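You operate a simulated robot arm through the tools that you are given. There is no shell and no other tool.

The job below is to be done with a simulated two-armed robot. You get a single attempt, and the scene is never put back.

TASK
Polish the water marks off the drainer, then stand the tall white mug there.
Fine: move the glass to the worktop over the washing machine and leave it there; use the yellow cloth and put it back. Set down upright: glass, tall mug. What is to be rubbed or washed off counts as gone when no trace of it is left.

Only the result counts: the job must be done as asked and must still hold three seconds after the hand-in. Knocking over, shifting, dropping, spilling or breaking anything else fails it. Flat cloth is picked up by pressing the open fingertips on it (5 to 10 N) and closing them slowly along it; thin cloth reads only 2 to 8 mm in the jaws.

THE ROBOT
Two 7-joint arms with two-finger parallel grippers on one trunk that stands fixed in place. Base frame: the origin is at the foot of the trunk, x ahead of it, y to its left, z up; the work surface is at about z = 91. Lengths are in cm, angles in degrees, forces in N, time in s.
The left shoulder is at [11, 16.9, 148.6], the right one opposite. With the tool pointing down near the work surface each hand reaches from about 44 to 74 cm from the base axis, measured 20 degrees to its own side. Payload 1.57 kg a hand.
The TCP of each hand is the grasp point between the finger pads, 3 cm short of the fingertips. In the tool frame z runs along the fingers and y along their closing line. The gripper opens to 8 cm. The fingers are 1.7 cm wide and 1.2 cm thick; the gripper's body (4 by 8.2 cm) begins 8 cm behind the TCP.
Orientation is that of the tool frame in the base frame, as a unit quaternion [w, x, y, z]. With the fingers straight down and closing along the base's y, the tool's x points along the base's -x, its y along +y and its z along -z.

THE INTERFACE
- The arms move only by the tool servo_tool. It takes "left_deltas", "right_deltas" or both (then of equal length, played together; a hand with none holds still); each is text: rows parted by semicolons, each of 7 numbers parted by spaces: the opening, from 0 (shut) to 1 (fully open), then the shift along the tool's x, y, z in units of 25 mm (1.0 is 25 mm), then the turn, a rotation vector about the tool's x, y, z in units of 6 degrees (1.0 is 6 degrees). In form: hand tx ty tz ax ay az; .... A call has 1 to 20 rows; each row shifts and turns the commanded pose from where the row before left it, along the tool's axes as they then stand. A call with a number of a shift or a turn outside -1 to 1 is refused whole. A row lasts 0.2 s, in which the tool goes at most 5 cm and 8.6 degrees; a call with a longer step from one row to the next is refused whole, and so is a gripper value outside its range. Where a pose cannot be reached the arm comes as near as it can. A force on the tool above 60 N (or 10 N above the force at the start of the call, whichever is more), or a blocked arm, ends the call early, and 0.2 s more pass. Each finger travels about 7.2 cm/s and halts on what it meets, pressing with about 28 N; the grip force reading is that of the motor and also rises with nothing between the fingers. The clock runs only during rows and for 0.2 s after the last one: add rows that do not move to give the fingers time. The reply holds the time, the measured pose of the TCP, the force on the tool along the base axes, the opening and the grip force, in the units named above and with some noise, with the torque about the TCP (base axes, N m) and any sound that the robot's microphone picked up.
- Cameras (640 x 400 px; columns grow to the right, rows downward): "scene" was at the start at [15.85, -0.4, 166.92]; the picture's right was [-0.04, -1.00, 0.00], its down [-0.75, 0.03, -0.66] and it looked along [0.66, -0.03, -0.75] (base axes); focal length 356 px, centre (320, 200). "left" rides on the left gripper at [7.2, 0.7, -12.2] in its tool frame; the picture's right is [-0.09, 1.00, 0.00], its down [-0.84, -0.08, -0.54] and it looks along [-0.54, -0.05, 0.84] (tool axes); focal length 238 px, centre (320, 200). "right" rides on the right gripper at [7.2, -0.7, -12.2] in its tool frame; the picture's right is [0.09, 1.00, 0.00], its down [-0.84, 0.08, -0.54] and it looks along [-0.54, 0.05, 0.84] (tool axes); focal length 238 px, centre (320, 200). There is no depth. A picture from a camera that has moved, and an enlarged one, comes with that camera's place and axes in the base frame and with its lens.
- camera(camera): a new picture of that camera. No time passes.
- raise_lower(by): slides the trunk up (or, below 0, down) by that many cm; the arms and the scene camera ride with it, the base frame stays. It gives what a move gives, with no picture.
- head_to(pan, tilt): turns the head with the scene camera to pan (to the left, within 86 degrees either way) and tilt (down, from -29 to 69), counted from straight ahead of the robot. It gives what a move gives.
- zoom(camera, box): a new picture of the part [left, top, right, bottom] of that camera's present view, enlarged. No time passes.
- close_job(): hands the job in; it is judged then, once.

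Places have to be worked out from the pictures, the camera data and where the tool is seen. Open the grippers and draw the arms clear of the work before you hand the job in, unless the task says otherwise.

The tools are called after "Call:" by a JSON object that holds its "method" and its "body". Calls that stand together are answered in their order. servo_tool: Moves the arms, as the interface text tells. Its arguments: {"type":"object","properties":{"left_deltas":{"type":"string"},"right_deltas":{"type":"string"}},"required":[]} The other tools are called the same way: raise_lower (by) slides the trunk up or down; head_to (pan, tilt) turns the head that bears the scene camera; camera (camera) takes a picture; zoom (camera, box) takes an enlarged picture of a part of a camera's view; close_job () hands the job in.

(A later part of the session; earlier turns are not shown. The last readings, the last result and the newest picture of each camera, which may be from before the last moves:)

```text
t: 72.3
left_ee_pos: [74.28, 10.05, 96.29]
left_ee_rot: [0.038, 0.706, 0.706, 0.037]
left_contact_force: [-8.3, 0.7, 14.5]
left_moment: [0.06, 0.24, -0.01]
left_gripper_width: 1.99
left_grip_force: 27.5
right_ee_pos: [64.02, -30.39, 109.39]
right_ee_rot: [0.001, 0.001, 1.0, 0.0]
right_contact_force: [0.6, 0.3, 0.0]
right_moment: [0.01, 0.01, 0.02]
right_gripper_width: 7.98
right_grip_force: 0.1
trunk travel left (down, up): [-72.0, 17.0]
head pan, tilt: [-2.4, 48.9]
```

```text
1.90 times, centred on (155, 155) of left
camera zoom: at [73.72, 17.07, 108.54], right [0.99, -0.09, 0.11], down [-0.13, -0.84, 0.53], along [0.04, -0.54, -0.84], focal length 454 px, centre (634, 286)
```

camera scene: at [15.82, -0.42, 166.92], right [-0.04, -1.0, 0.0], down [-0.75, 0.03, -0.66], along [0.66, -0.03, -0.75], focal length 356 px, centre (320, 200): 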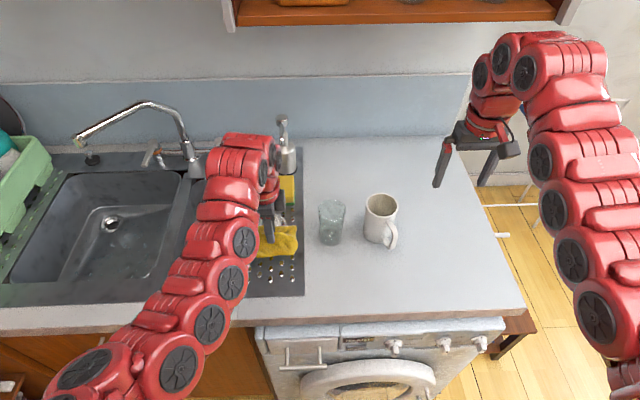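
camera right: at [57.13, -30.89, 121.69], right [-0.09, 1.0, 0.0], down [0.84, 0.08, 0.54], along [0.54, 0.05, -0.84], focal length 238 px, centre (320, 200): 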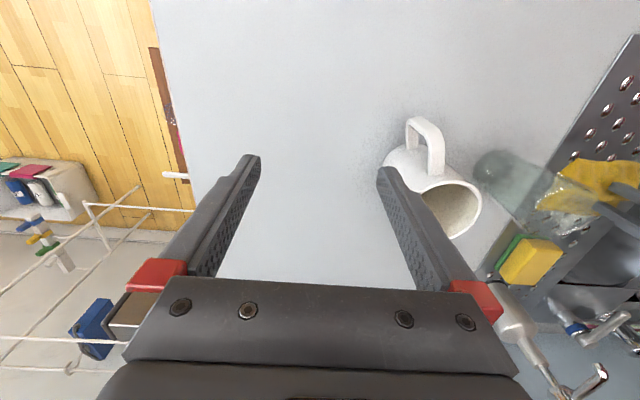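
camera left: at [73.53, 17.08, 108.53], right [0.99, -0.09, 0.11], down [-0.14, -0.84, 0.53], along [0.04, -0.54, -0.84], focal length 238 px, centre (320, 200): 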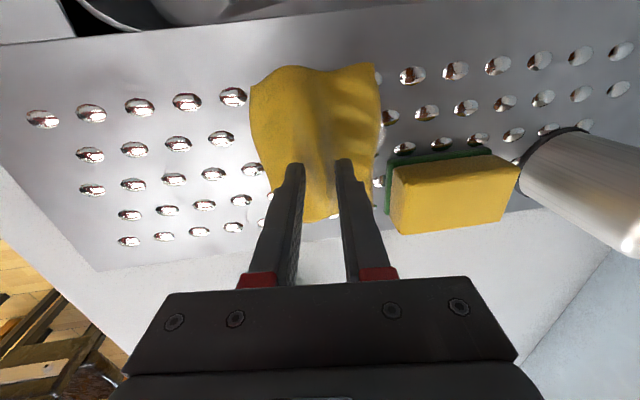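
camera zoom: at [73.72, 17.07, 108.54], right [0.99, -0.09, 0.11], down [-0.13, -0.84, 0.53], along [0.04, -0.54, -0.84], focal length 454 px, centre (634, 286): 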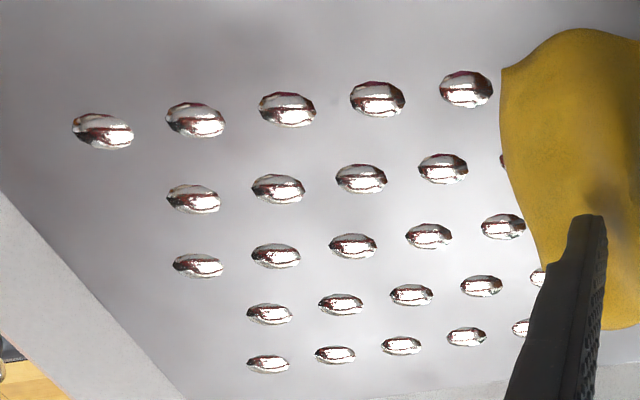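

A faint pale bit may remain at the cloth's far edge. I rub back and forth with small sideways shifts, staying short of the sponge.

Call:
{"method": "servo_tool", "body": {"left_deltas": "0 0 -0.4 -0.03 0 0 0; 0 0 -0.4 -0.03 0 0 0; 0 0 -0.4 -0.03 0 0 0; 0 0 -0.4 -0.03 0 0 0; 0 0 -0.4 -0.03 0 0 0; 0 0.3 0 0 0 0 0; 0 0.3 0 0 0 0 0; 0 0 0 0 0 0 0"}}

Call:
{"method": "camera", "body": {"camera": "left"}}

Call:
{"method": "zoom", "body": {"camera": "left", "box": [340, 30, 560, 220]}}

```text
t: 74.1
left_ee_pos: [69.34, 11.11, 96.22]
left_ee_rot: [0.037, 0.707, 0.705, 0.039]
left_contact_force: [-2.4, -12.4, 28.0]
left_moment: [-0.84, 0.04, -0.11]
left_gripper_width: 1.97
left_grip_force: 27.9
right_ee_pos: [63.99, -30.7, 109.37]
right_ee_rot: [0.002, 0.001, 1.0, 0.002]
right_contact_force: [0.9, 0.4, 0.3]
right_moment: [0.02, -0.02, 0.01]
right_gripper_width: 8.02
right_grip_force: 0.0
trunk travel left (down, up): [-72.0, 17.0]
head pan, tilt: [-2.4, 48.9]
```

```text
taken
camera left: at [68.66, 18.23, 108.51], right [0.99, -0.09, 0.11], down [-0.14, -0.84, 0.53], along [0.04, -0.54, -0.84], focal length 238 px, centre (320, 200)
```

left: 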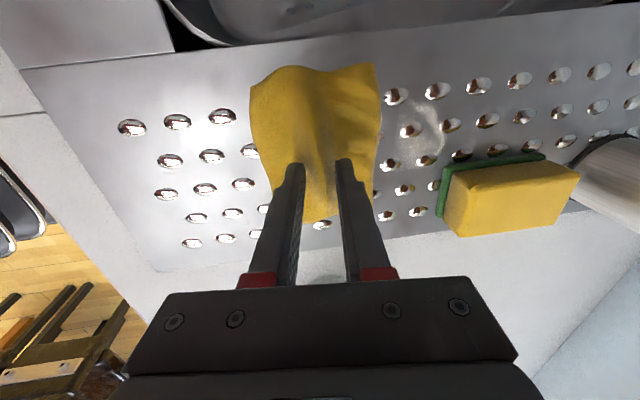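

```text
2.11 times, centred on (450, 125) of left
camera zoom: at [68.66, 18.23, 108.51], right [0.99, -0.09, 0.11], down [-0.14, -0.84, 0.53], along [0.04, -0.54, -0.84], focal length 502 px, centre (46, 358)
```

zoom: 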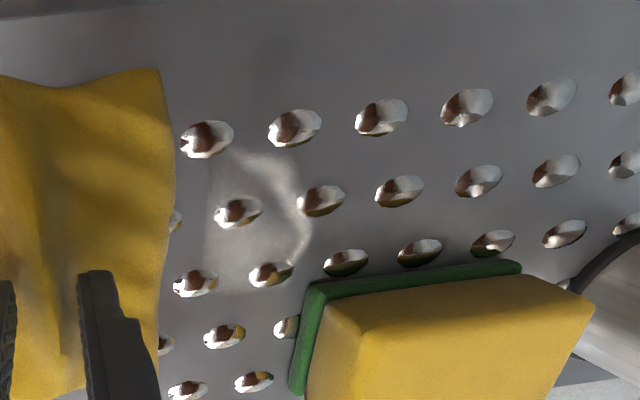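

Residue remains at x≈76–80, y≈9–14.5, beside the sponge's corner (sponge front x≈80, y 4–9). The wiping bar is about 2 cm wide in x, so I lift slightly, shift left to y≈15 to clear the sponge, pitch a bit more and go further forward.

Call:
{"method": "servo_tool", "body": {"left_deltas": "0 0 0 -0.4 0 0 0; 0 0 0 -0.4 0 0 0; 0 0.5 0.3 0 -0.2 0 0; 0 0.5 0.3 0 -0.2 0 0; 0 0.5 0.3 0 -0.3 0 0; 0 0.1 0.4 0.05 0 0 0; 0 0 0.4 0.05 0 0 0; 0 0 0 0 0 0 0"}}

Call:
{"method": "camera", "body": {"camera": "left"}}

Call:
{"method": "zoom", "body": {"camera": "right", "box": [460, 60, 640, 300]}}

```text
t: 75.9
left_ee_pos: [73.49, 15.54, 98.4]
left_ee_rot: [0.062, 0.704, 0.705, 0.063]
left_contact_force: [0.0, 0.6, -0.2]
left_moment: [0.02, 0.0, -0.01]
left_gripper_width: 1.98
left_grip_force: 28.3
right_ee_pos: [64.4, -30.32, 109.23]
right_ee_rot: [0.0, -0.001, 1.0, 0.001]
right_contact_force: [0.5, 0.2, 0.4]
right_moment: [0.0, -0.04, -0.01]
right_gripper_width: 7.98
right_grip_force: 0.0
trunk travel left (down, up): [-72.0, 17.0]
head pan, tilt: [-2.4, 48.9]
```

```text
taken
camera left: at [72.15, 22.7, 110.57], right [0.98, -0.09, 0.18], down [-0.17, -0.84, 0.52], along [0.1, -0.54, -0.84], focal length 238 px, centre (320, 200)
```

left: 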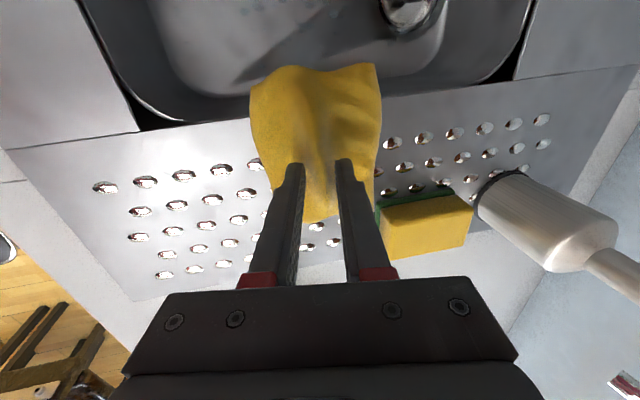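

```text
1.67 times, centred on (550, 180) of right
camera zoom: at [57.16, -30.87, 121.68], right [-0.09, 1.0, 0.0], down [0.84, 0.08, 0.54], along [0.54, 0.05, -0.84], focal length 397 px, centre (-63, 233)
```

zoom: 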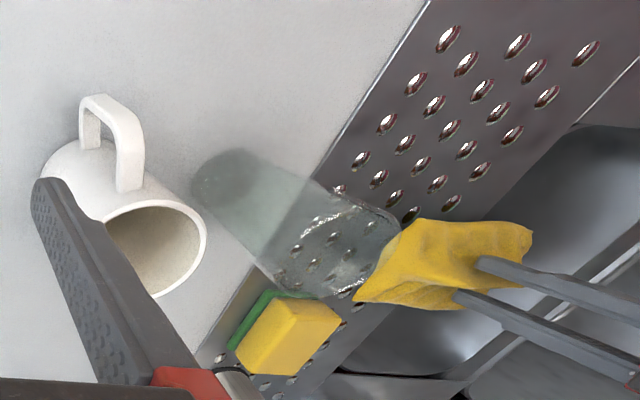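

Clear of the sponge in y. I lower to contact and then sweep forward to x≈78.5.

Call:
{"method": "servo_tool", "body": {"left_deltas": "0 0 0 0.3 0 0 0; 0 0 0 0.3 0 0 0; 0 0 0 0.16 0 0 0; 0 0 0 0 0 0 0"}}

Call:
{"method": "servo_tool", "body": {"left_deltas": "0 0 0.394 0.069 0 0 0; 0 0 0.394 0.069 0 0 0; 0 0 0.394 0.069 0 0 0; 0 0 0 0 0 0 0"}}

Call:
{"method": "camera", "body": {"camera": "left"}}

```text
t: 76.9
left_ee_pos: [74.0, 15.47, 96.6]
left_ee_rot: [0.063, 0.704, 0.704, 0.063]
left_contact_force: [1.6, -1.1, 5.6]
left_moment: [0.05, 0.12, 0.05]
left_gripper_width: 1.94
left_grip_force: 28.0
right_ee_pos: [64.33, -30.4, 109.37]
right_ee_rot: [0.0, 0.001, 1.0, 0.001]
right_contact_force: [0.1, -0.4, 0.1]
right_moment: [-0.02, -0.01, 0.02]
right_gripper_width: 8.01
right_grip_force: 0.1
trunk travel left (down, up): [-72.0, 17.0]
head pan, tilt: [-2.4, 48.9]
```

```text
t: 77.9
left_ee_pos: [76.78, 15.53, 96.54]
left_ee_rot: [0.062, 0.705, 0.704, 0.064]
left_contact_force: [-2.2, -0.9, 2.5]
left_moment: [0.06, 0.21, 0.06]
left_gripper_width: 1.96
left_grip_force: 28.8
right_ee_pos: [64.12, -30.34, 109.48]
right_ee_rot: [0.001, 0.0, 1.0, 0.001]
right_contact_force: [0.2, 0.5, 0.3]
right_moment: [0.0, 0.04, 0.03]
right_gripper_width: 7.99
right_grip_force: 0.0
trunk travel left (down, up): [-72.0, 17.0]
head pan, tilt: [-2.4, 48.9]
```

```text
taken
camera left: at [75.34, 22.64, 108.68], right [0.98, -0.09, 0.18], down [-0.17, -0.84, 0.52], along [0.1, -0.54, -0.84], focal length 238 px, centre (320, 200)
```

left: 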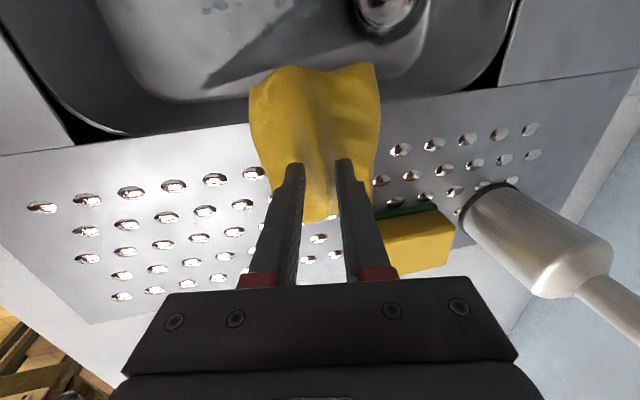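

Call:
{"method": "servo_tool", "body": {"left_deltas": "0 0 0.35 0.11 0 0 0; 0 0 0.35 0.09 0 0 0; 0 0 0 0 0 0 0; 0 -0.1 -0.1 0 0 0 0; 0 -0.1 0.1 0 0 0 0; 0 0 0 0 0 0 0"}}

Call:
{"method": "camera", "body": {"camera": "left"}}

Call:
{"method": "zoom", "body": {"camera": "right", "box": [460, 60, 640, 300]}}

```text
t: 79.3
left_ee_pos: [76.9, 14.96, 96.48]
left_ee_rot: [0.063, 0.704, 0.704, 0.062]
left_contact_force: [-1.0, 0.5, 0.5]
left_moment: [0.01, 0.0, 0.05]
left_gripper_width: 1.96
left_grip_force: 28.5
left hand out of reach, approached as far as the arm can: row 1, 2
right_ee_pos: [64.29, -30.37, 109.37]
right_ee_rot: [0.0, 0.0, 1.0, 0.0]
right_contact_force: [0.3, 0.5, -0.4]
right_moment: [-0.02, 0.02, -0.02]
right_gripper_width: 8.02
right_grip_force: 0.1
trunk travel left (down, up): [-72.0, 17.0]
head pan, tilt: [-2.4, 48.9]
```

```text
taken
camera left: at [75.43, 22.18, 108.7], right [0.98, -0.09, 0.18], down [-0.17, -0.84, 0.52], along [0.1, -0.54, -0.84], focal length 238 px, centre (320, 200)
```

left: 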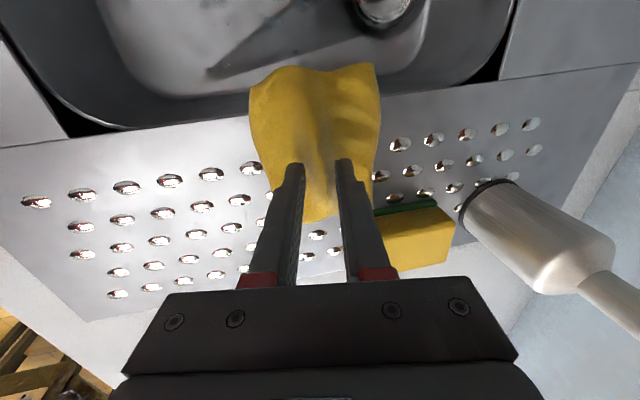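

```text
1.67 times, centred on (550, 180) of right
camera zoom: at [57.17, -30.86, 121.68], right [-0.09, 1.0, 0.0], down [0.84, 0.08, 0.54], along [0.54, 0.05, -0.84], focal length 397 px, centre (-63, 233)
```

zoom: 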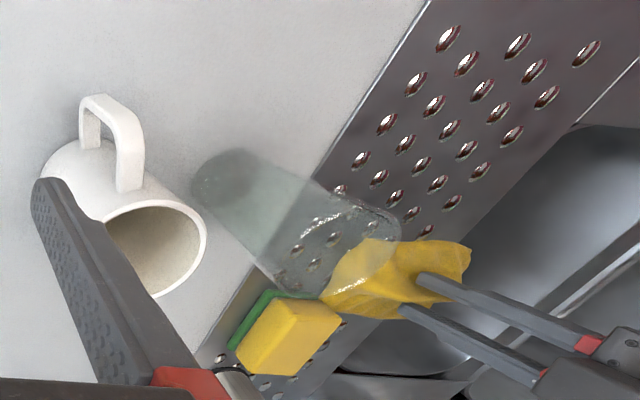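

The arm stops at x=76.9; I pitch another 4° to gain reach and go forward 1.5 cm with light pressure.

Call:
{"method": "servo_tool", "body": {"left_deltas": "0 0 0 0 -0.35 0 0; 0 0 0 0 -0.35 0 0; 0 0.1 0.194 0.05 0 0 0; 0 0.1 0.194 0.05 0 0 0; 0 0 0.194 0.05 0 0 0; 0 0 0 0.1 0 0 0; 0 0 0 0 0 0 0"}}

Call:
{"method": "camera", "body": {"camera": "left"}}

```text
t: 80.9
left_ee_pos: [78.4, 15.46, 96.6]
left_ee_rot: [0.09, 0.701, 0.702, 0.09]
left_contact_force: [-0.2, 0.9, 13.5]
left_moment: [-0.06, 0.49, -0.05]
left_gripper_width: 1.99
left_grip_force: 27.9
right_ee_pos: [64.14, -30.33, 109.44]
right_ee_rot: [0.001, 0.0, 1.0, 0.0]
right_contact_force: [0.0, -0.1, 1.3]
right_moment: [-0.02, 0.01, 0.02]
right_gripper_width: 7.96
right_grip_force: 0.1
trunk travel left (down, up): [-72.0, 17.0]
head pan, tilt: [-2.4, 48.9]
```

```text
taken
camera left: at [76.04, 22.66, 108.6], right [0.96, -0.09, 0.25], down [-0.21, -0.84, 0.5], along [0.16, -0.54, -0.83], focal length 238 px, centre (320, 200)
```

left: 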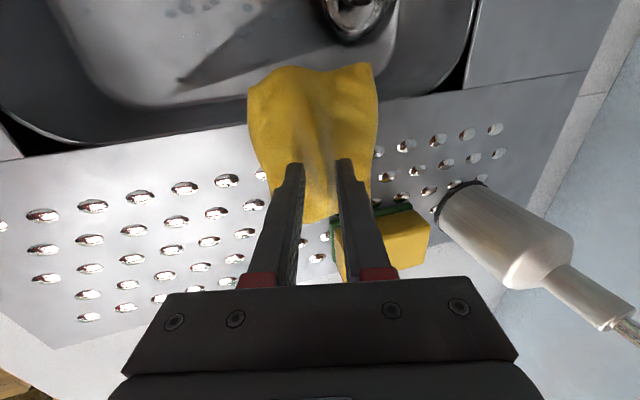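

Contact 13.5 N at x=78.4. I rub sideways (away from the sponge and back), then back 3 cm, and lift to check.

Call:
{"method": "servo_tool", "body": {"left_deltas": "0 0.3 0 0 0 0 0; 0 0.3 0 0 0 0 0; 0 -0.3 0 0 0 0 0; 0 -0.3 0 0 0 0 0; 0 0 -0.387 -0.101 0 0 0; 0 0 -0.387 -0.101 0 0 0; 0 0 -0.387 -0.101 0 0 0; 0 0 0.387 0.101 0 0 0; 0 0 0.387 0.101 0 0 0; 0 0 0.35 0.09 0 0 0; 0 0 -0.387 -0.101 0 0 0; 0 0 -0.387 -0.101 0 0 0; 0 0 -0.387 -0.101 0 0 0; 0 0 -0.4 -0.5 0 0 0; 0 0 -0.6 -0.4 0 0 0; 0 0 -0.6 -0.2 0 0 0; 0 0 0 0 0 0 0"}}

Call:
{"method": "camera", "body": {"camera": "left"}}

Call:
{"method": "zoom", "body": {"camera": "left", "box": [330, 30, 550, 220]}}

Call:
{"method": "zoom", "body": {"camera": "right", "box": [460, 60, 640, 300]}}

```text
t: 84.5
left_ee_pos: [70.91, 15.58, 98.12]
left_ee_rot: [0.089, 0.701, 0.702, 0.087]
left_contact_force: [0.5, 0.1, -0.9]
left_moment: [0.03, 0.01, 0.03]
left_gripper_width: 1.99
left_grip_force: 28.1
right_ee_pos: [64.27, -30.23, 109.28]
right_ee_rot: [0.0, 0.001, 1.0, 0.0]
right_contact_force: [-0.6, 0.1, 0.2]
right_moment: [0.0, 0.03, -0.07]
right_gripper_width: 7.98
right_grip_force: 0.0
trunk travel left (down, up): [-72.0, 17.0]
head pan, tilt: [-2.4, 48.9]
```

```text
taken
camera left: at [68.41, 22.71, 110.04], right [0.96, -0.09, 0.25], down [-0.21, -0.84, 0.51], along [0.16, -0.54, -0.83], focal length 238 px, centre (320, 200)
```

left: 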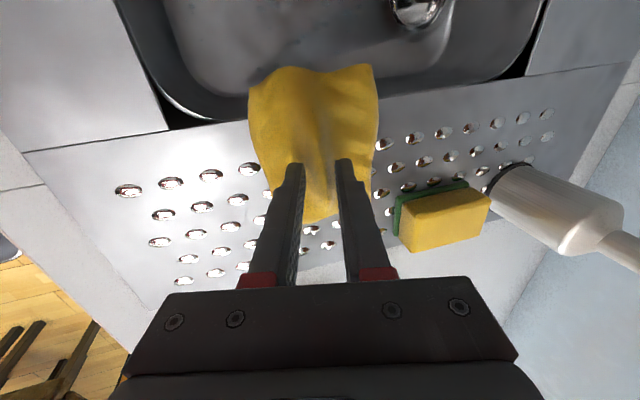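

```text
2.11 times, centred on (440, 125) of left
camera zoom: at [68.41, 22.71, 110.04], right [0.96, -0.09, 0.25], down [-0.21, -0.84, 0.51], along [0.16, -0.54, -0.83], focal length 502 px, centre (67, 358)
```

zoom: 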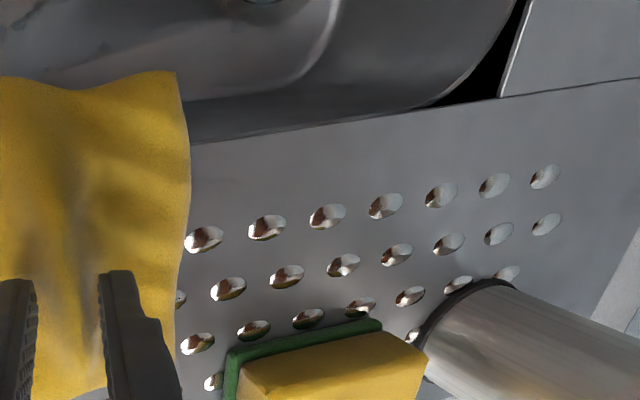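

```text
1.67 times, centred on (550, 180) of right
camera zoom: at [57.2, -30.82, 121.67], right [-0.09, 1.0, 0.0], down [0.84, 0.08, 0.54], along [0.54, 0.05, -0.84], focal length 397 px, centre (-63, 233)
```

zoom: 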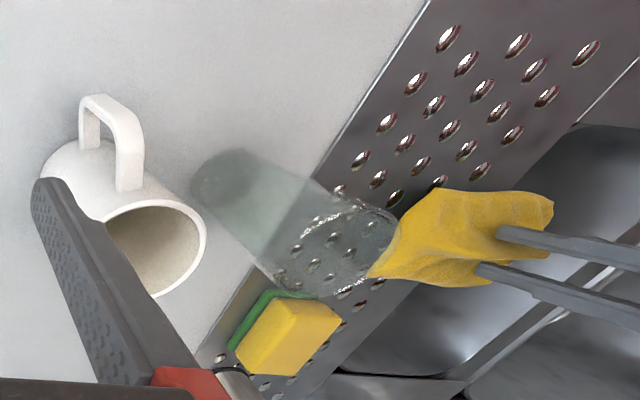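

The far part looks clean now. I back the hand away and level it, to inspect the entire drainer.

Call:
{"method": "servo_tool", "body": {"left_deltas": "0 0 -0.3 -0.3 0.5 0 0; 0 0 -0.3 -0.3 0.5 0 0; 0 0 -0.3 -0.2 0.5 0 0; 0 0 -0.3 0 0.5 0 0; 0 0 -0.3 0 0.4 0 0; 0 0 -0.3 0 0 0 0; 0 0 -0.3 0 0 0 0; 0 0 0 0 0 0 0"}}

Call:
{"method": "camera", "body": {"camera": "left"}}

Call:
{"method": "zoom", "body": {"camera": "scene", "box": [220, 130, 320, 280]}}

Call:
{"method": "zoom", "body": {"camera": "right", "box": [500, 60, 640, 240]}}

```text
t: 86.3
left_ee_pos: [65.27, 15.53, 99.49]
left_ee_rot: [0.0, 0.707, 0.707, 0.0]
left_contact_force: [0.3, 0.3, -0.9]
left_moment: [0.03, -0.02, 0.02]
left_gripper_width: 1.95
left_grip_force: 28.0
right_ee_pos: [64.22, -30.34, 109.3]
right_ee_rot: [0.001, 0.001, 1.0, -0.001]
right_contact_force: [-0.3, 0.3, -0.4]
right_moment: [0.04, -0.01, -0.01]
right_gripper_width: 8.0
right_grip_force: 0.0
trunk travel left (down, up): [-72.0, 17.0]
head pan, tilt: [-2.4, 48.9]
```

```text
taken
camera left: at [65.88, 22.62, 111.69], right [1.0, -0.09, 0.0], down [-0.08, -0.84, 0.54], along [-0.05, -0.54, -0.84], focal length 238 px, centre (320, 200)
```

left: 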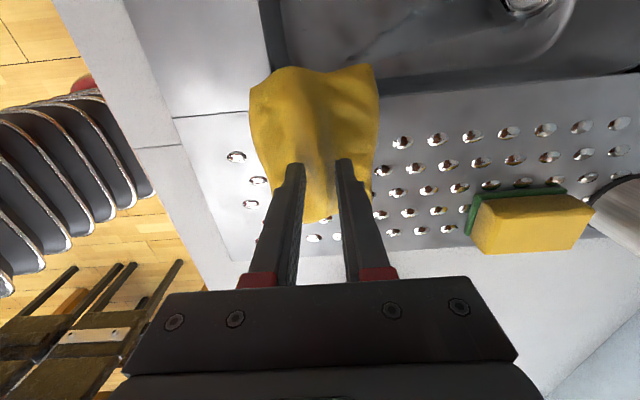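

```text
2.67 times, centred on (270, 205) of scene
camera zoom: at [15.88, -0.42, 158.92], right [-0.04, -1.0, 0.0], down [-0.75, 0.03, -0.66], along [0.66, -0.03, -0.75], focal length 949 px, centre (453, 187)
```

zoom: 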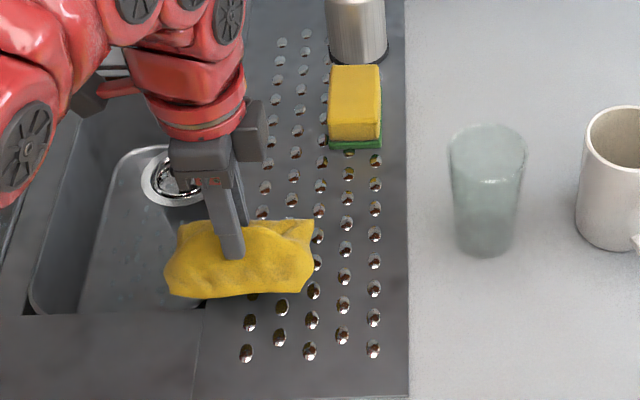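

```text
2.22 times, centred on (570, 150) of right
camera zoom: at [57.19, -30.93, 121.65], right [-0.09, 1.0, 0.0], down [0.84, 0.08, 0.54], along [0.54, 0.05, -0.84], focal length 530 px, centre (-236, 311)
```

zoom: 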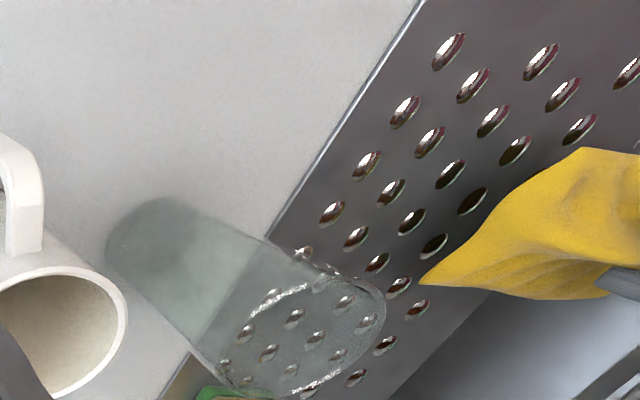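

The drainer looks clean; I zoom closely for any faint remains.

Call:
{"method": "zoom", "body": {"camera": "left", "box": [360, 90, 500, 250]}}

Call:
{"method": "zoom", "body": {"camera": "scene", "box": [255, 170, 315, 230]}}

Call:
{"method": "zoom", "body": {"camera": "scene", "box": [255, 215, 325, 285]}}

```text
2.50 times, centred on (430, 170) of left
camera zoom: at [65.88, 22.62, 111.69], right [1.0, -0.09, 0.0], down [-0.08, -0.84, 0.54], along [-0.05, -0.54, -0.84], focal length 596 px, centre (45, 275)
```

zoom: 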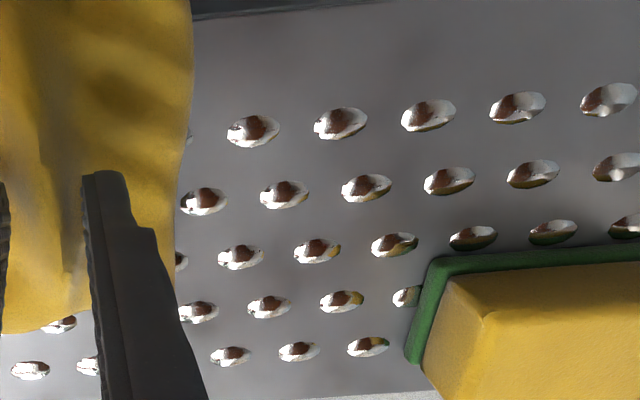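

```text
6.67 times, centred on (285, 200) of scene
camera zoom: at [15.88, -0.42, 158.92], right [-0.04, -1.0, 0.0], down [-0.75, 0.03, -0.66], along [0.66, -0.03, -0.75], focal length 2373 px, centre (553, 200)
```

zoom: 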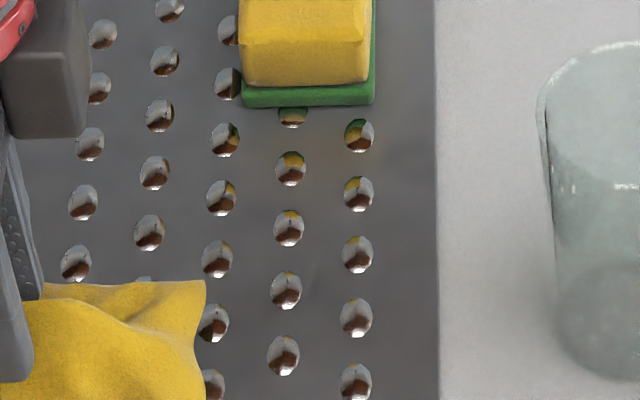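

```text
5.71 times, centred on (290, 250) of scene
camera zoom: at [15.88, -0.42, 158.92], right [-0.04, -1.0, 0.0], down [-0.75, 0.03, -0.66], along [0.66, -0.03, -0.75], focal length 2034 px, centre (491, -86)
```

zoom: 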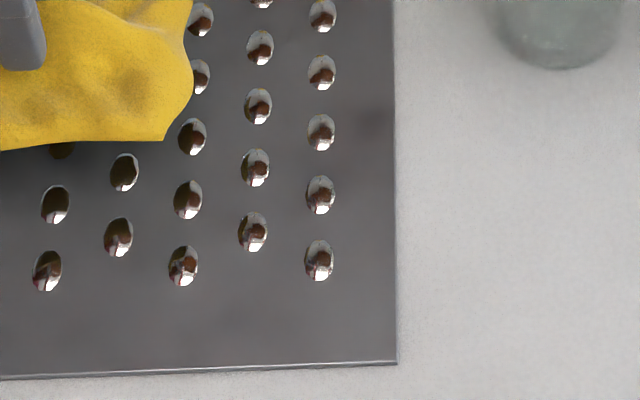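

There's possibly a very faint streak near (72, 6.3). I zoom further there.

Call:
{"method": "zoom", "body": {"camera": "scene", "box": [275, 195, 300, 220]}}

Call:
{"method": "zoom", "body": {"camera": "left", "box": [370, 170, 460, 240]}}

Call:
{"method": "zoom", "body": {"camera": "left", "box": [400, 110, 530, 200]}}

```text
16.00 times, centred on (288, 208) of scene
camera zoom: at [15.88, -0.42, 158.92], right [-0.04, -1.0, 0.0], down [-0.75, 0.03, -0.66], along [0.66, -0.03, -0.75], focal length 5695 px, centre (840, 80)
```

zoom: 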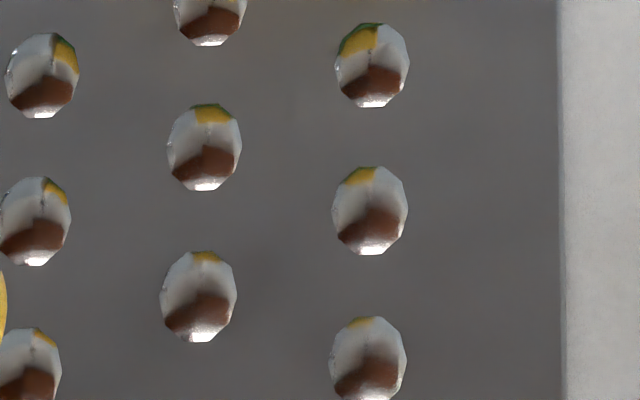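

```text
5.71 times, centred on (415, 205) of left
camera zoom: at [65.88, 22.62, 111.69], right [1.0, -0.09, 0.0], down [-0.08, -0.84, 0.54], along [-0.05, -0.54, -0.84], focal length 1362 px, centre (-223, 171)
```

zoom: 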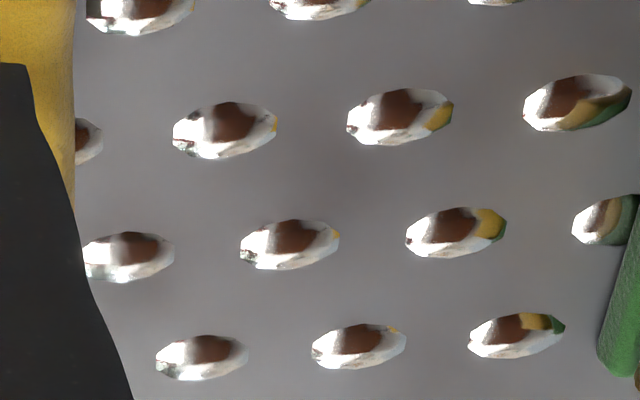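

```text
4.44 times, centred on (465, 155) of left
camera zoom: at [65.88, 22.62, 111.69], right [1.0, -0.09, 0.0], down [-0.08, -0.84, 0.54], along [-0.05, -0.54, -0.84], focal length 1059 px, centre (-324, 400)
```

zoom: 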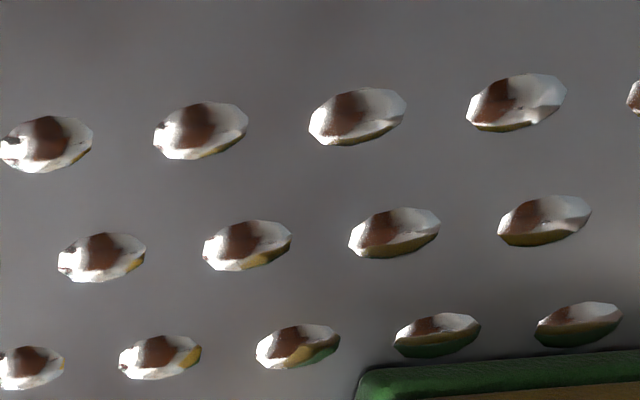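

Looks clean. For safety I make one more pass along the right part of the marks (y≈8) with good pressure, staying clear of the sponge.

Call:
{"method": "servo_tool", "body": {"left_deltas": "0 -0.6 0 0 0 0 0; 0 -0.6 0 0 0 0 0; 0 -0.6 0 0 0 0 0; 0 -0.6 0 0 0 0 0; 0 -0.6 0 0 0 0 0; 0 0 0 0.4 0 0 0; 0 0 0 0.4 0 0 0; 0 0 0 0.3 0 0 0; 0 0 0 0.12 0 0 0; 0 0 0 0 0 0 0"}}

Call:
{"method": "servo_tool", "body": {"left_deltas": "0 0 0.4 0.02 0 0 0; 0 0 0.4 0 0 0 0; 0 0 0.4 0 0 0 0; 0 0 0.4 0 0 0 0; 0 0 0.4 0 0 0 0; 0 0 0.3 0.03 -0.2 0 0; 0 0 0.3 0.03 -0.2 0 0; 0 0 0.3 0.03 -0.2 0 0; 0 0 0.3 0.03 -0.2 0 0; 0 0 0 0 0 0 0"}}

Call:
{"method": "camera", "body": {"camera": "left"}}

```text
t: 88.5
left_ee_pos: [65.13, 7.98, 96.48]
left_ee_rot: [0.001, 0.707, 0.707, 0.001]
left_contact_force: [-4.6, 0.9, 11.1]
left_moment: [0.05, 0.14, 0.0]
left_gripper_width: 1.92
left_grip_force: 27.5
right_ee_pos: [64.14, -30.37, 109.49]
right_ee_rot: [0.001, 0.0, 1.0, 0.0]
right_contact_force: [0.7, -0.6, 0.9]
right_moment: [-0.01, 0.02, 0.01]
right_gripper_width: 8.01
right_grip_force: 0.0
trunk travel left (down, up): [-72.0, 17.0]
head pan, tilt: [-2.4, 48.9]
```

```text
t: 90.7
left_ee_pos: [72.86, 7.93, 96.54]
left_ee_rot: [0.03, 0.707, 0.706, 0.031]
left_contact_force: [-10.7, -0.1, 24.2]
left_moment: [0.03, 0.39, -0.03]
left_gripper_width: 1.92
left_grip_force: 27.6
right_ee_pos: [63.91, -30.42, 109.69]
right_ee_rot: [0.002, 0.001, 1.0, 0.0]
right_contact_force: [1.0, 0.2, -0.5]
right_moment: [0.01, -0.04, 0.02]
right_gripper_width: 7.99
right_grip_force: 0.1
trunk travel left (down, up): [-72.0, 17.0]
head pan, tilt: [-2.4, 48.9]
```

```text
taken
camera left: at [72.54, 15.09, 108.65], right [0.99, -0.09, 0.09], down [-0.12, -0.84, 0.53], along [0.02, -0.54, -0.84], focal length 238 px, centre (320, 200)
```

left: 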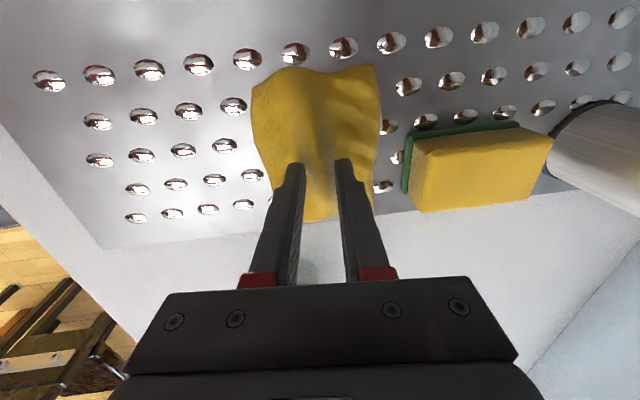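

Sponge clearance is still about 3 cm from the bar; I go forward 2 cm more, then rub back.

Call:
{"method": "servo_tool", "body": {"left_deltas": "0 0 0.3 0.01 -0.2 0 0; 0 0 0.3 0.02 -0.2 0 0; 0 0 0.3 0.02 -0.1 0 0; 0 0 0 0 0 0 0; 0 0 -0.4 -0.04 0 0 0; 0 0 -0.4 -0.04 0 0 0; 0 0 -0.4 -0.04 0 0 0; 0 0 -0.4 -0.04 0 0 0; 0 0 -0.4 -0.04 0 0 0; 0 0 0 0 0 0 0"}}

Call:
{"method": "camera", "body": {"camera": "left"}}

Call:
{"method": "zoom", "body": {"camera": "left", "box": [360, 60, 520, 240]}}

```text
t: 92.9
left_ee_pos: [70.39, 8.01, 96.28]
left_ee_rot: [0.049, 0.705, 0.706, 0.051]
left_contact_force: [14.3, -0.9, 38.4]
left_moment: [-0.09, -0.49, -0.01]
left_gripper_width: 1.93
left_grip_force: 27.9
right_ee_pos: [64.11, -30.37, 109.57]
right_ee_rot: [0.0, 0.001, 1.0, 0.001]
right_contact_force: [0.5, -0.8, -0.4]
right_moment: [-0.03, 0.01, 0.0]
right_gripper_width: 7.98
right_grip_force: 0.1
trunk travel left (down, up): [-72.0, 17.0]
head pan, tilt: [-2.4, 48.9]
```

```text
taken
camera left: at [69.34, 15.11, 108.54], right [0.99, -0.09, 0.14], down [-0.15, -0.84, 0.52], along [0.07, -0.54, -0.84], focal length 238 px, centre (320, 200)
```

left: 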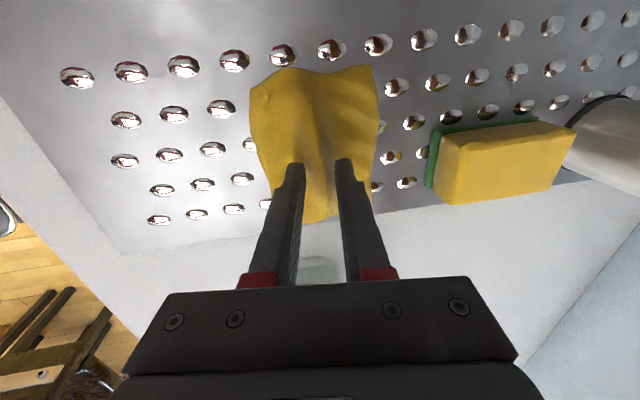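

```text
2.22 times, centred on (440, 150) of left
camera zoom: at [69.34, 15.11, 108.54], right [0.99, -0.09, 0.14], down [-0.15, -0.84, 0.52], along [0.07, -0.54, -0.84], focal length 530 px, centre (53, 311)
```

zoom: 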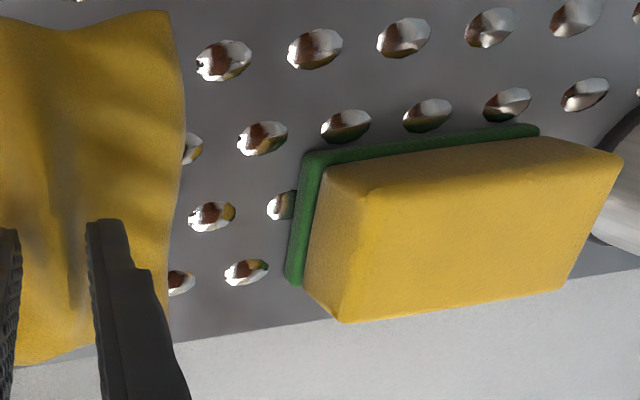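

All clean. Now return the cloth: lift via the trunk (+8 cm), level the hand, and draw back to x≈58.

Call:
{"method": "servo_tool", "body": {"left_deltas": "0 0 0 -0.4 0 0 0; 0 0 0 -0.4 0 0 0; 0 0 -0.3 0 0.5 0 0; 0 0 -0.4 0 0.43 0 0; 0 0 -0.4 0 0 0 0; 0 0 0 0 0 0 0"}}

Call:
{"method": "raise_lower", "body": {"by": 8}}

Call:
{"method": "servo_tool", "body": {"left_deltas": "0 0 -0.4 0.3 0 0 0; 0 0 -0.4 0.3 0 0 0; 0 0 -0.4 0.3 0 0 0; 0 0 -0.4 0.3 0 0 0; 0 0 -0.4 0.3 0 0 0; 0 0 -0.4 0 0 0 0; 0 0 -0.4 0 0 0 0; 0 0 -0.3 0 0 0 0; 0 0 0 0 0 0 0"}}

```text
t: 94.3
left_ee_pos: [67.4, 7.88, 97.82]
left_ee_rot: [0.014, 0.707, 0.707, 0.014]
left_contact_force: [1.3, -0.6, -0.5]
left_moment: [0.0, 0.03, -0.01]
left_gripper_width: 1.95
left_grip_force: 28.0
right_ee_pos: [64.34, -30.34, 109.41]
right_ee_rot: [-0.001, 0.001, 1.0, 0.0]
right_contact_force: [0.1, 0.2, -1.4]
right_moment: [-0.04, 0.0, -0.01]
right_gripper_width: 8.03
right_grip_force: 0.0
trunk travel left (down, up): [-72.0, 17.0]
head pan, tilt: [-2.4, 48.9]
```

```text
t: 95.5
left_ee_pos: [67.4, 7.92, 105.93]
left_ee_rot: [0.015, 0.707, 0.707, 0.014]
left_contact_force: [-0.1, 0.0, 0.3]
left_moment: [0.02, -0.02, 0.04]
left_gripper_width: 1.95
left_grip_force: 27.9
right_ee_pos: [64.33, -30.46, 117.43]
right_ee_rot: [0.0, 0.0, 1.0, 0.0]
right_contact_force: [0.5, -0.2, 0.6]
right_moment: [0.02, -0.01, 0.0]
right_gripper_width: 8.0
right_grip_force: 0.1
trunk travel left (down, up): [-80.0, 9.0]
head pan, tilt: [-2.4, 48.9]
```

```text
t: 97.5
left_ee_pos: [63.29, 7.33, 100.87]
left_ee_rot: [0.013, 0.707, 0.707, 0.012]
left_contact_force: [0.4, -0.1, 0.1]
left_moment: [-0.01, -0.03, 0.01]
left_gripper_width: 1.94
left_grip_force: 28.2
left hand out of reach, approached as far as the arm can: row 4, 5, 6, 7, 8
right_ee_pos: [64.28, -30.35, 117.36]
right_ee_rot: [-0.001, 0.001, 1.0, 0.0]
right_contact_force: [0.9, 0.1, 0.3]
right_moment: [-0.02, 0.0, -0.03]
right_gripper_width: 8.02
right_grip_force: 0.0
trunk travel left (down, up): [-80.0, 9.0]
head pan, tilt: [-2.4, 48.9]
```

Near limit again; I raise the trunk 9 cm more, finish levelling, and then continue back and right.

Call:
{"method": "raise_lower", "body": {"by": 9}}

Call:
{"method": "servo_tool", "body": {"left_deltas": "0 0 0 0.4 0.28 0 0; 0 0 -0.3 0.6 0 0 0; 0 0 -0.4 0.6 0 0 0; 0 0 -0.4 0.6 0 0 0; 0 0 -0.4 0.6 0 0 0; 0 0 -0.4 0.5 0 0 0; 0 0 -0.4 0 0 0 0; 0 0 0 0 0 0 0"}}

```text
t: 98.7
left_ee_pos: [63.38, 7.33, 109.87]
left_ee_rot: [0.013, 0.707, 0.707, 0.012]
left_contact_force: [-0.8, -0.4, -0.5]
left_moment: [-0.02, -0.01, 0.0]
left_gripper_width: 1.94
left_grip_force: 27.5
right_ee_pos: [64.35, -30.3, 126.31]
right_ee_rot: [0.001, 0.001, 1.0, 0.0]
right_contact_force: [0.9, -0.2, -0.5]
right_moment: [0.03, 0.0, 0.01]
right_gripper_width: 8.01
right_grip_force: 0.1
trunk travel left (down, up): [-89.0, 0.0]
head pan, tilt: [-2.4, 48.9]
```

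```text
t: 100.5
left_ee_pos: [57.94, 7.28, 101.36]
left_ee_rot: [0.002, 0.707, 0.707, 0.003]
left_contact_force: [-0.1, -0.4, -0.6]
left_moment: [-0.02, -0.07, 0.02]
left_gripper_width: 1.92
left_grip_force: 28.0
right_ee_pos: [64.4, -30.27, 126.38]
right_ee_rot: [0.0, 0.0, 1.0, 0.0]
right_contact_force: [0.7, 0.4, 0.1]
right_moment: [0.03, 0.03, 0.0]
right_gripper_width: 7.99
right_grip_force: 0.1
trunk travel left (down, up): [-89.0, 0.0]
head pan, tilt: [-2.4, 48.9]
```

Now over to the cloth's original spot at (55.15, -8.5).

Call:
{"method": "servo_tool", "body": {"left_deltas": "0 -0.632 -0.16 0 0 0 0; 0 -0.632 -0.16 0 0 0 0; 0 -0.632 -0.16 0 0 0 0; 0 -0.632 -0.16 0 0 0 0; 0 -0.632 -0.16 0 0 0 0; 0 -0.632 -0.16 0 0 0 0; 0 -0.632 -0.16 0 0 0 0; 0 -0.632 0 0 0 0 0; 0 -0.632 0 0 0 0 0; 0 -0.632 0 0 0 0 0; 0 0 0 0 0 0 0; 0 0 0 0 0 0 0"}}

Call:
{"method": "camera", "body": {"camera": "left"}}

Call:
{"method": "camera", "body": {"camera": "scene"}}

```text
t: 103.1
left_ee_pos: [55.03, -8.51, 101.6]
left_ee_rot: [0.004, 0.707, 0.707, 0.003]
left_contact_force: [-0.5, -0.6, -1.1]
left_moment: [0.01, -0.03, 0.01]
left_gripper_width: 1.91
left_grip_force: 27.7
right_ee_pos: [64.41, -30.34, 126.32]
right_ee_rot: [0.001, 0.001, 1.0, 0.0]
right_contact_force: [0.8, 0.2, -0.8]
right_moment: [-0.01, -0.02, -0.02]
right_gripper_width: 8.03
right_grip_force: 0.0
trunk travel left (down, up): [-89.0, 0.0]
head pan, tilt: [-2.4, 48.9]
```

```text
taken
camera left: at [55.51, -1.33, 113.77], right [1.0, -0.09, 0.01], down [-0.08, -0.84, 0.54], along [-0.04, -0.54, -0.84], focal length 238 px, centre (320, 200)
```

left: 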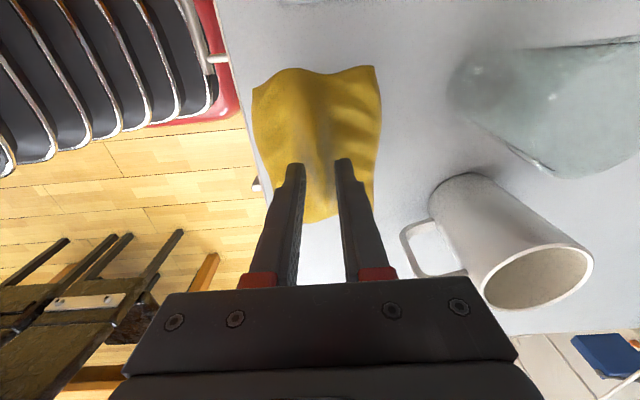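

```text
taken
camera scene: at [15.86, -0.39, 175.92], right [-0.04, -1.0, 0.0], down [-0.75, 0.03, -0.66], along [0.66, -0.03, -0.75], focal length 356 px, centre (320, 200)
```

scene: 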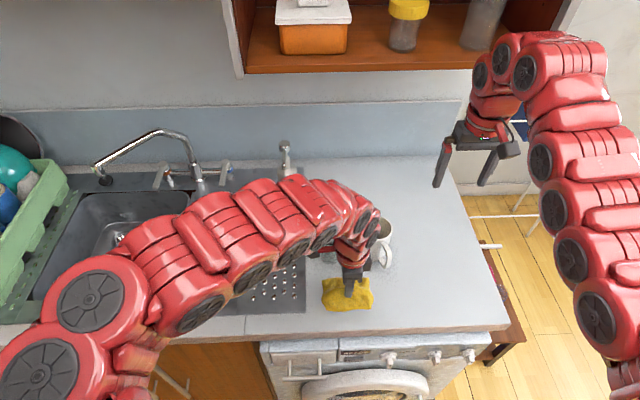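

In place above the spot. I lower it to the worktop.

Call:
{"method": "servo_tool", "body": {"left_deltas": "0 0 0.04 0.5 0 0 0; 0 0 0 0.5 0 0 0; 0 0 0 0.5 0 0 0; 0 0 0 0.4 0 0 0; 0 0 0 0.2 0 0 0; 0 0 0 0.08 0 0 0; 0 0 0 0 0 0 0"}}

```text
t: 104.7
left_ee_pos: [54.98, -8.39, 96.18]
left_ee_rot: [0.003, 0.707, 0.707, 0.003]
left_contact_force: [-2.2, 1.1, 14.8]
left_moment: [0.13, 0.08, 0.03]
left_gripper_width: 1.89
left_grip_force: 28.4
right_ee_pos: [64.19, -30.33, 126.57]
right_ee_rot: [0.001, 0.001, 1.0, 0.0]
right_contact_force: [0.2, 1.0, 0.4]
right_moment: [-0.01, 0.02, 0.01]
right_gripper_width: 7.99
right_grip_force: 0.0
trunk travel left (down, up): [-89.0, 0.0]
head pan, tilt: [-2.4, 48.9]
```

The cloth is down (15 N). I ease up a hair and open the fingers.

Call:
{"method": "servo_tool", "body": {"left_deltas": "0 0 0 -0.06 0 0 0; 0.25 0 0 0 0 0 0; 0.3 0 0 0 0 0 0; 0.4 0 0 0 0 0 0; 0.5 0 0 0 0 0 0; 0.6 0 0 0 0 0 0; 0.7 0 0 0 0 0 0; 0.7 0 0 0 0 0 0; 0.7 0 0 -0.3 0 0 0; 0.7 0 0 -0.4 0 0 0; 0.7 0 0 -0.4 0 0 0; 0.7 0 0 -0.4 0 0 0; 0.7 0 0 -0.4 0 0 0; 0.7 0 0 0 0 0 0"}}

Call:
{"method": "camera", "body": {"camera": "left"}}

Call:
{"method": "zoom", "body": {"camera": "right", "box": [360, 0, 640, 200]}}

```text
t: 107.7
left_ee_pos: [55.06, -8.43, 101.07]
left_ee_rot: [0.003, 0.707, 0.707, 0.002]
left_contact_force: [0.1, 0.0, -0.2]
left_moment: [-0.03, -0.04, 0.04]
left_gripper_width: 5.6
left_grip_force: 0.0
right_ee_pos: [64.31, -30.39, 126.38]
right_ee_rot: [0.0, 0.002, 1.0, 0.001]
right_contact_force: [0.2, 0.1, -0.7]
right_moment: [0.01, -0.02, 0.0]
right_gripper_width: 8.0
right_grip_force: 0.0
trunk travel left (down, up): [-89.0, 0.0]
head pan, tilt: [-2.4, 48.9]
```

```text
taken
camera left: at [55.66, -1.38, 113.22], right [1.0, -0.09, 0.01], down [-0.08, -0.84, 0.54], along [-0.04, -0.54, -0.84], focal length 238 px, centre (320, 200)
```

left: 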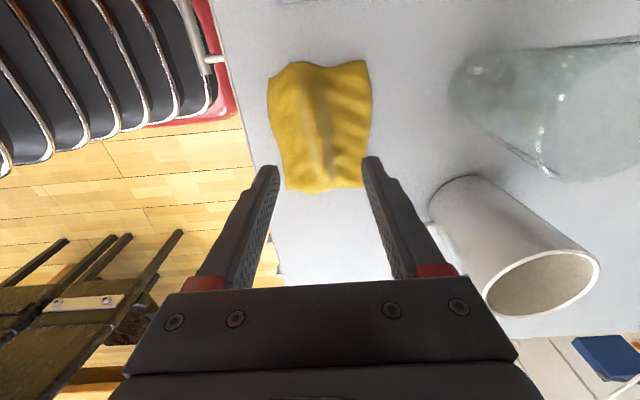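

```text
2.00 times, centred on (500, 100) of right
camera zoom: at [57.18, -30.93, 138.65], right [-0.09, 1.0, 0.0], down [0.84, 0.08, 0.54], along [0.54, 0.05, -0.84], focal length 477 px, centre (-40, 400)
```

zoom: 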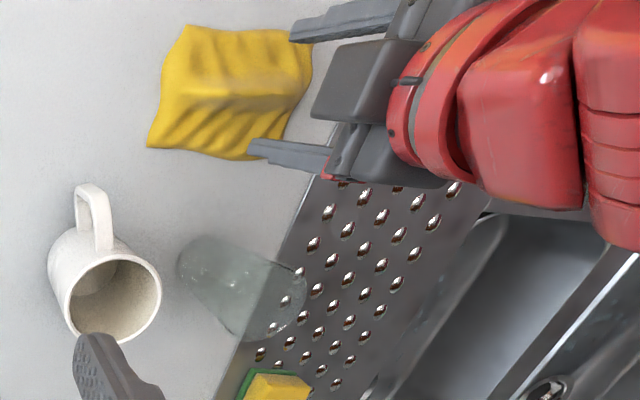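

The cloth is back at its spot. Now I move the left arm away to the left, over the sink.

Call:
{"method": "servo_tool", "body": {"left_deltas": "0.7 0.75 0 0 0 0 0; 0.7 0.75 0 0 0 0 0; 0.7 0.75 0 0 0 0 0; 0.7 0.75 0 0 0 0 0; 0.7 0.75 0.1 0 0 0 0; 0.7 0.75 0.2 0 0 0 0; 0.7 0.75 0.3 0 0 0 0; 0.7 0.75 0.4 -0.1 0 0 0; 0.7 0.75 0.4 -0.2 0 0 0; 0.7 0.75 0.4 -0.2 0 0 0; 0.7 0.75 0.4 -0.2 0 0 0; 0.7 0.75 0.4 -0.2 0 0 0; 0.7 0.75 0.4 -0.2 0 0 0; 0.7 0.75 0.4 -0.2 0 0 0; 0.7 0.75 0 0 0 0 0; 0.7 0.75 0 0 0 0 0; 0.7 0.75 0 0 0 0 0; 0.7 0 0 0 0 0 0"}}

Call:
{"method": "camera", "body": {"camera": "scene"}}

Call:
{"method": "camera", "body": {"camera": "left"}}

```text
t: 111.5
left_ee_pos: [63.92, 23.43, 104.13]
left_ee_rot: [0.002, 0.707, 0.707, 0.003]
left_contact_force: [-0.5, -0.3, -0.6]
left_moment: [0.01, -0.01, 0.0]
left_gripper_width: 5.59
left_grip_force: 0.1
left hand out of reach, approached as far as the arm can: row 6
right_ee_pos: [64.36, -30.35, 126.27]
right_ee_rot: [0.0, 0.001, 1.0, 0.0]
right_contact_force: [0.1, 0.0, -0.7]
right_moment: [0.0, -0.02, 0.02]
right_gripper_width: 8.0
right_grip_force: 0.1
trunk travel left (down, up): [-89.0, 0.0]
head pan, tilt: [-2.4, 48.9]
```

```text
taken
camera scene: at [15.85, -0.45, 175.92], right [-0.04, -1.0, 0.0], down [-0.75, 0.03, -0.66], along [0.66, -0.03, -0.75], focal length 356 px, centre (320, 200)
```

scene: 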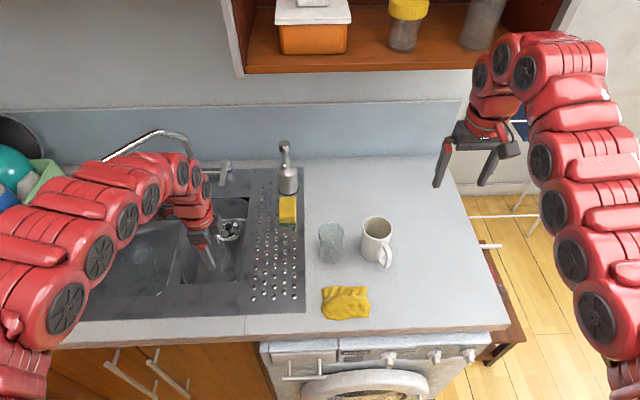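

```text
taken
camera left: at [64.48, 30.61, 116.36], right [1.0, -0.09, 0.01], down [-0.08, -0.84, 0.54], along [-0.04, -0.54, -0.84], focal length 238 px, centre (320, 200)
```

left: 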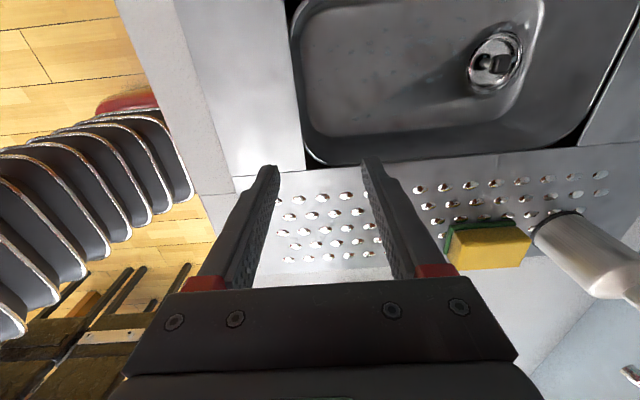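

Everything is in view; I check the drainer for traces and compare the cloth and sponge.

Call:
{"method": "zoom", "body": {"camera": "scene", "box": [240, 180, 310, 250]}}

Call:
{"method": "zoom", "body": {"camera": "scene", "box": [240, 230, 310, 310]}}

Call:
{"method": "zoom", "body": {"camera": "scene", "box": [300, 200, 420, 330]}}

Call:
{"method": "camera", "body": {"camera": "right"}}

```text
5.71 times, centred on (275, 215) of scene
camera zoom: at [15.85, -0.45, 175.92], right [-0.04, -1.0, 0.0], down [-0.75, 0.03, -0.66], along [0.66, -0.03, -0.75], focal length 2034 px, centre (577, 114)
```

zoom: 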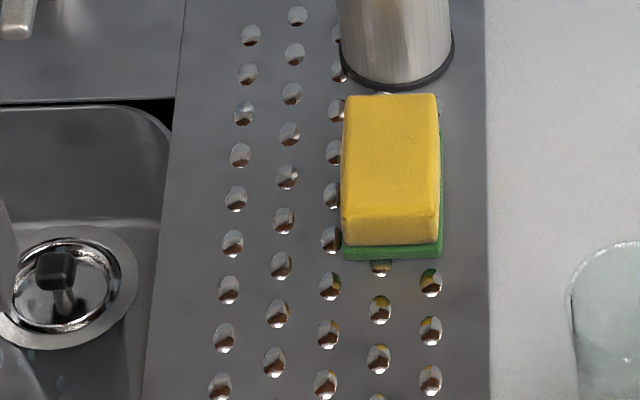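

```text
5.00 times, centred on (275, 270) of scene
camera zoom: at [15.85, -0.45, 175.92], right [-0.04, -1.0, 0.0], down [-0.75, 0.03, -0.66], along [0.66, -0.03, -0.75], focal length 1780 px, centre (545, -150)
```

zoom: 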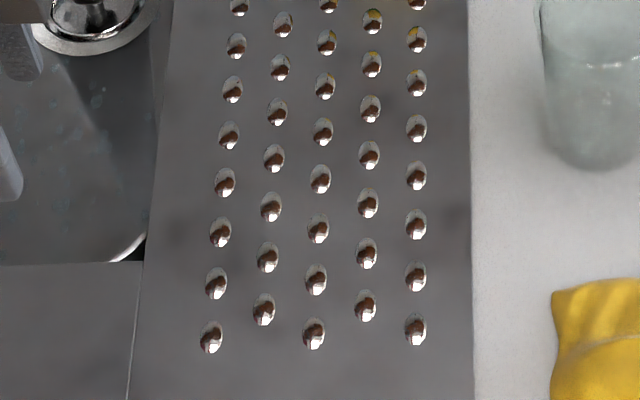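

```text
3.08 times, centred on (360, 265) of scene
camera zoom: at [15.85, -0.45, 175.92], right [-0.04, -1.0, 0.0], down [-0.75, 0.03, -0.66], along [0.66, -0.03, -0.75], focal length 1095 px, centre (197, 0)
```

zoom: 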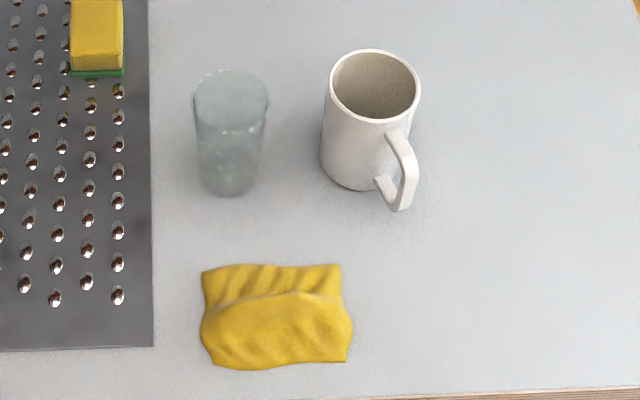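

```text
taken
camera right: at [57.17, -30.95, 138.65], right [-0.09, 1.0, 0.0], down [0.84, 0.08, 0.54], along [0.54, 0.05, -0.84], focal length 238 px, centre (320, 200)
```

right: 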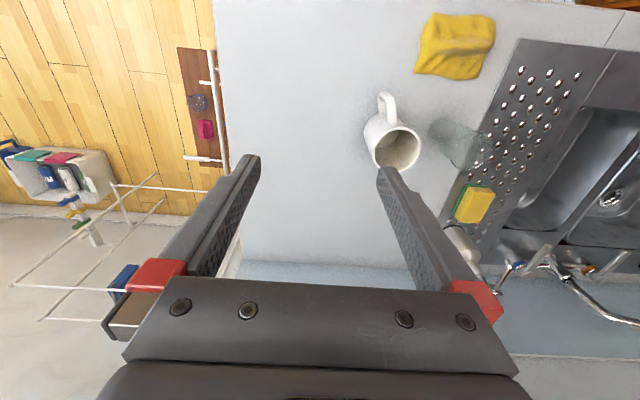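

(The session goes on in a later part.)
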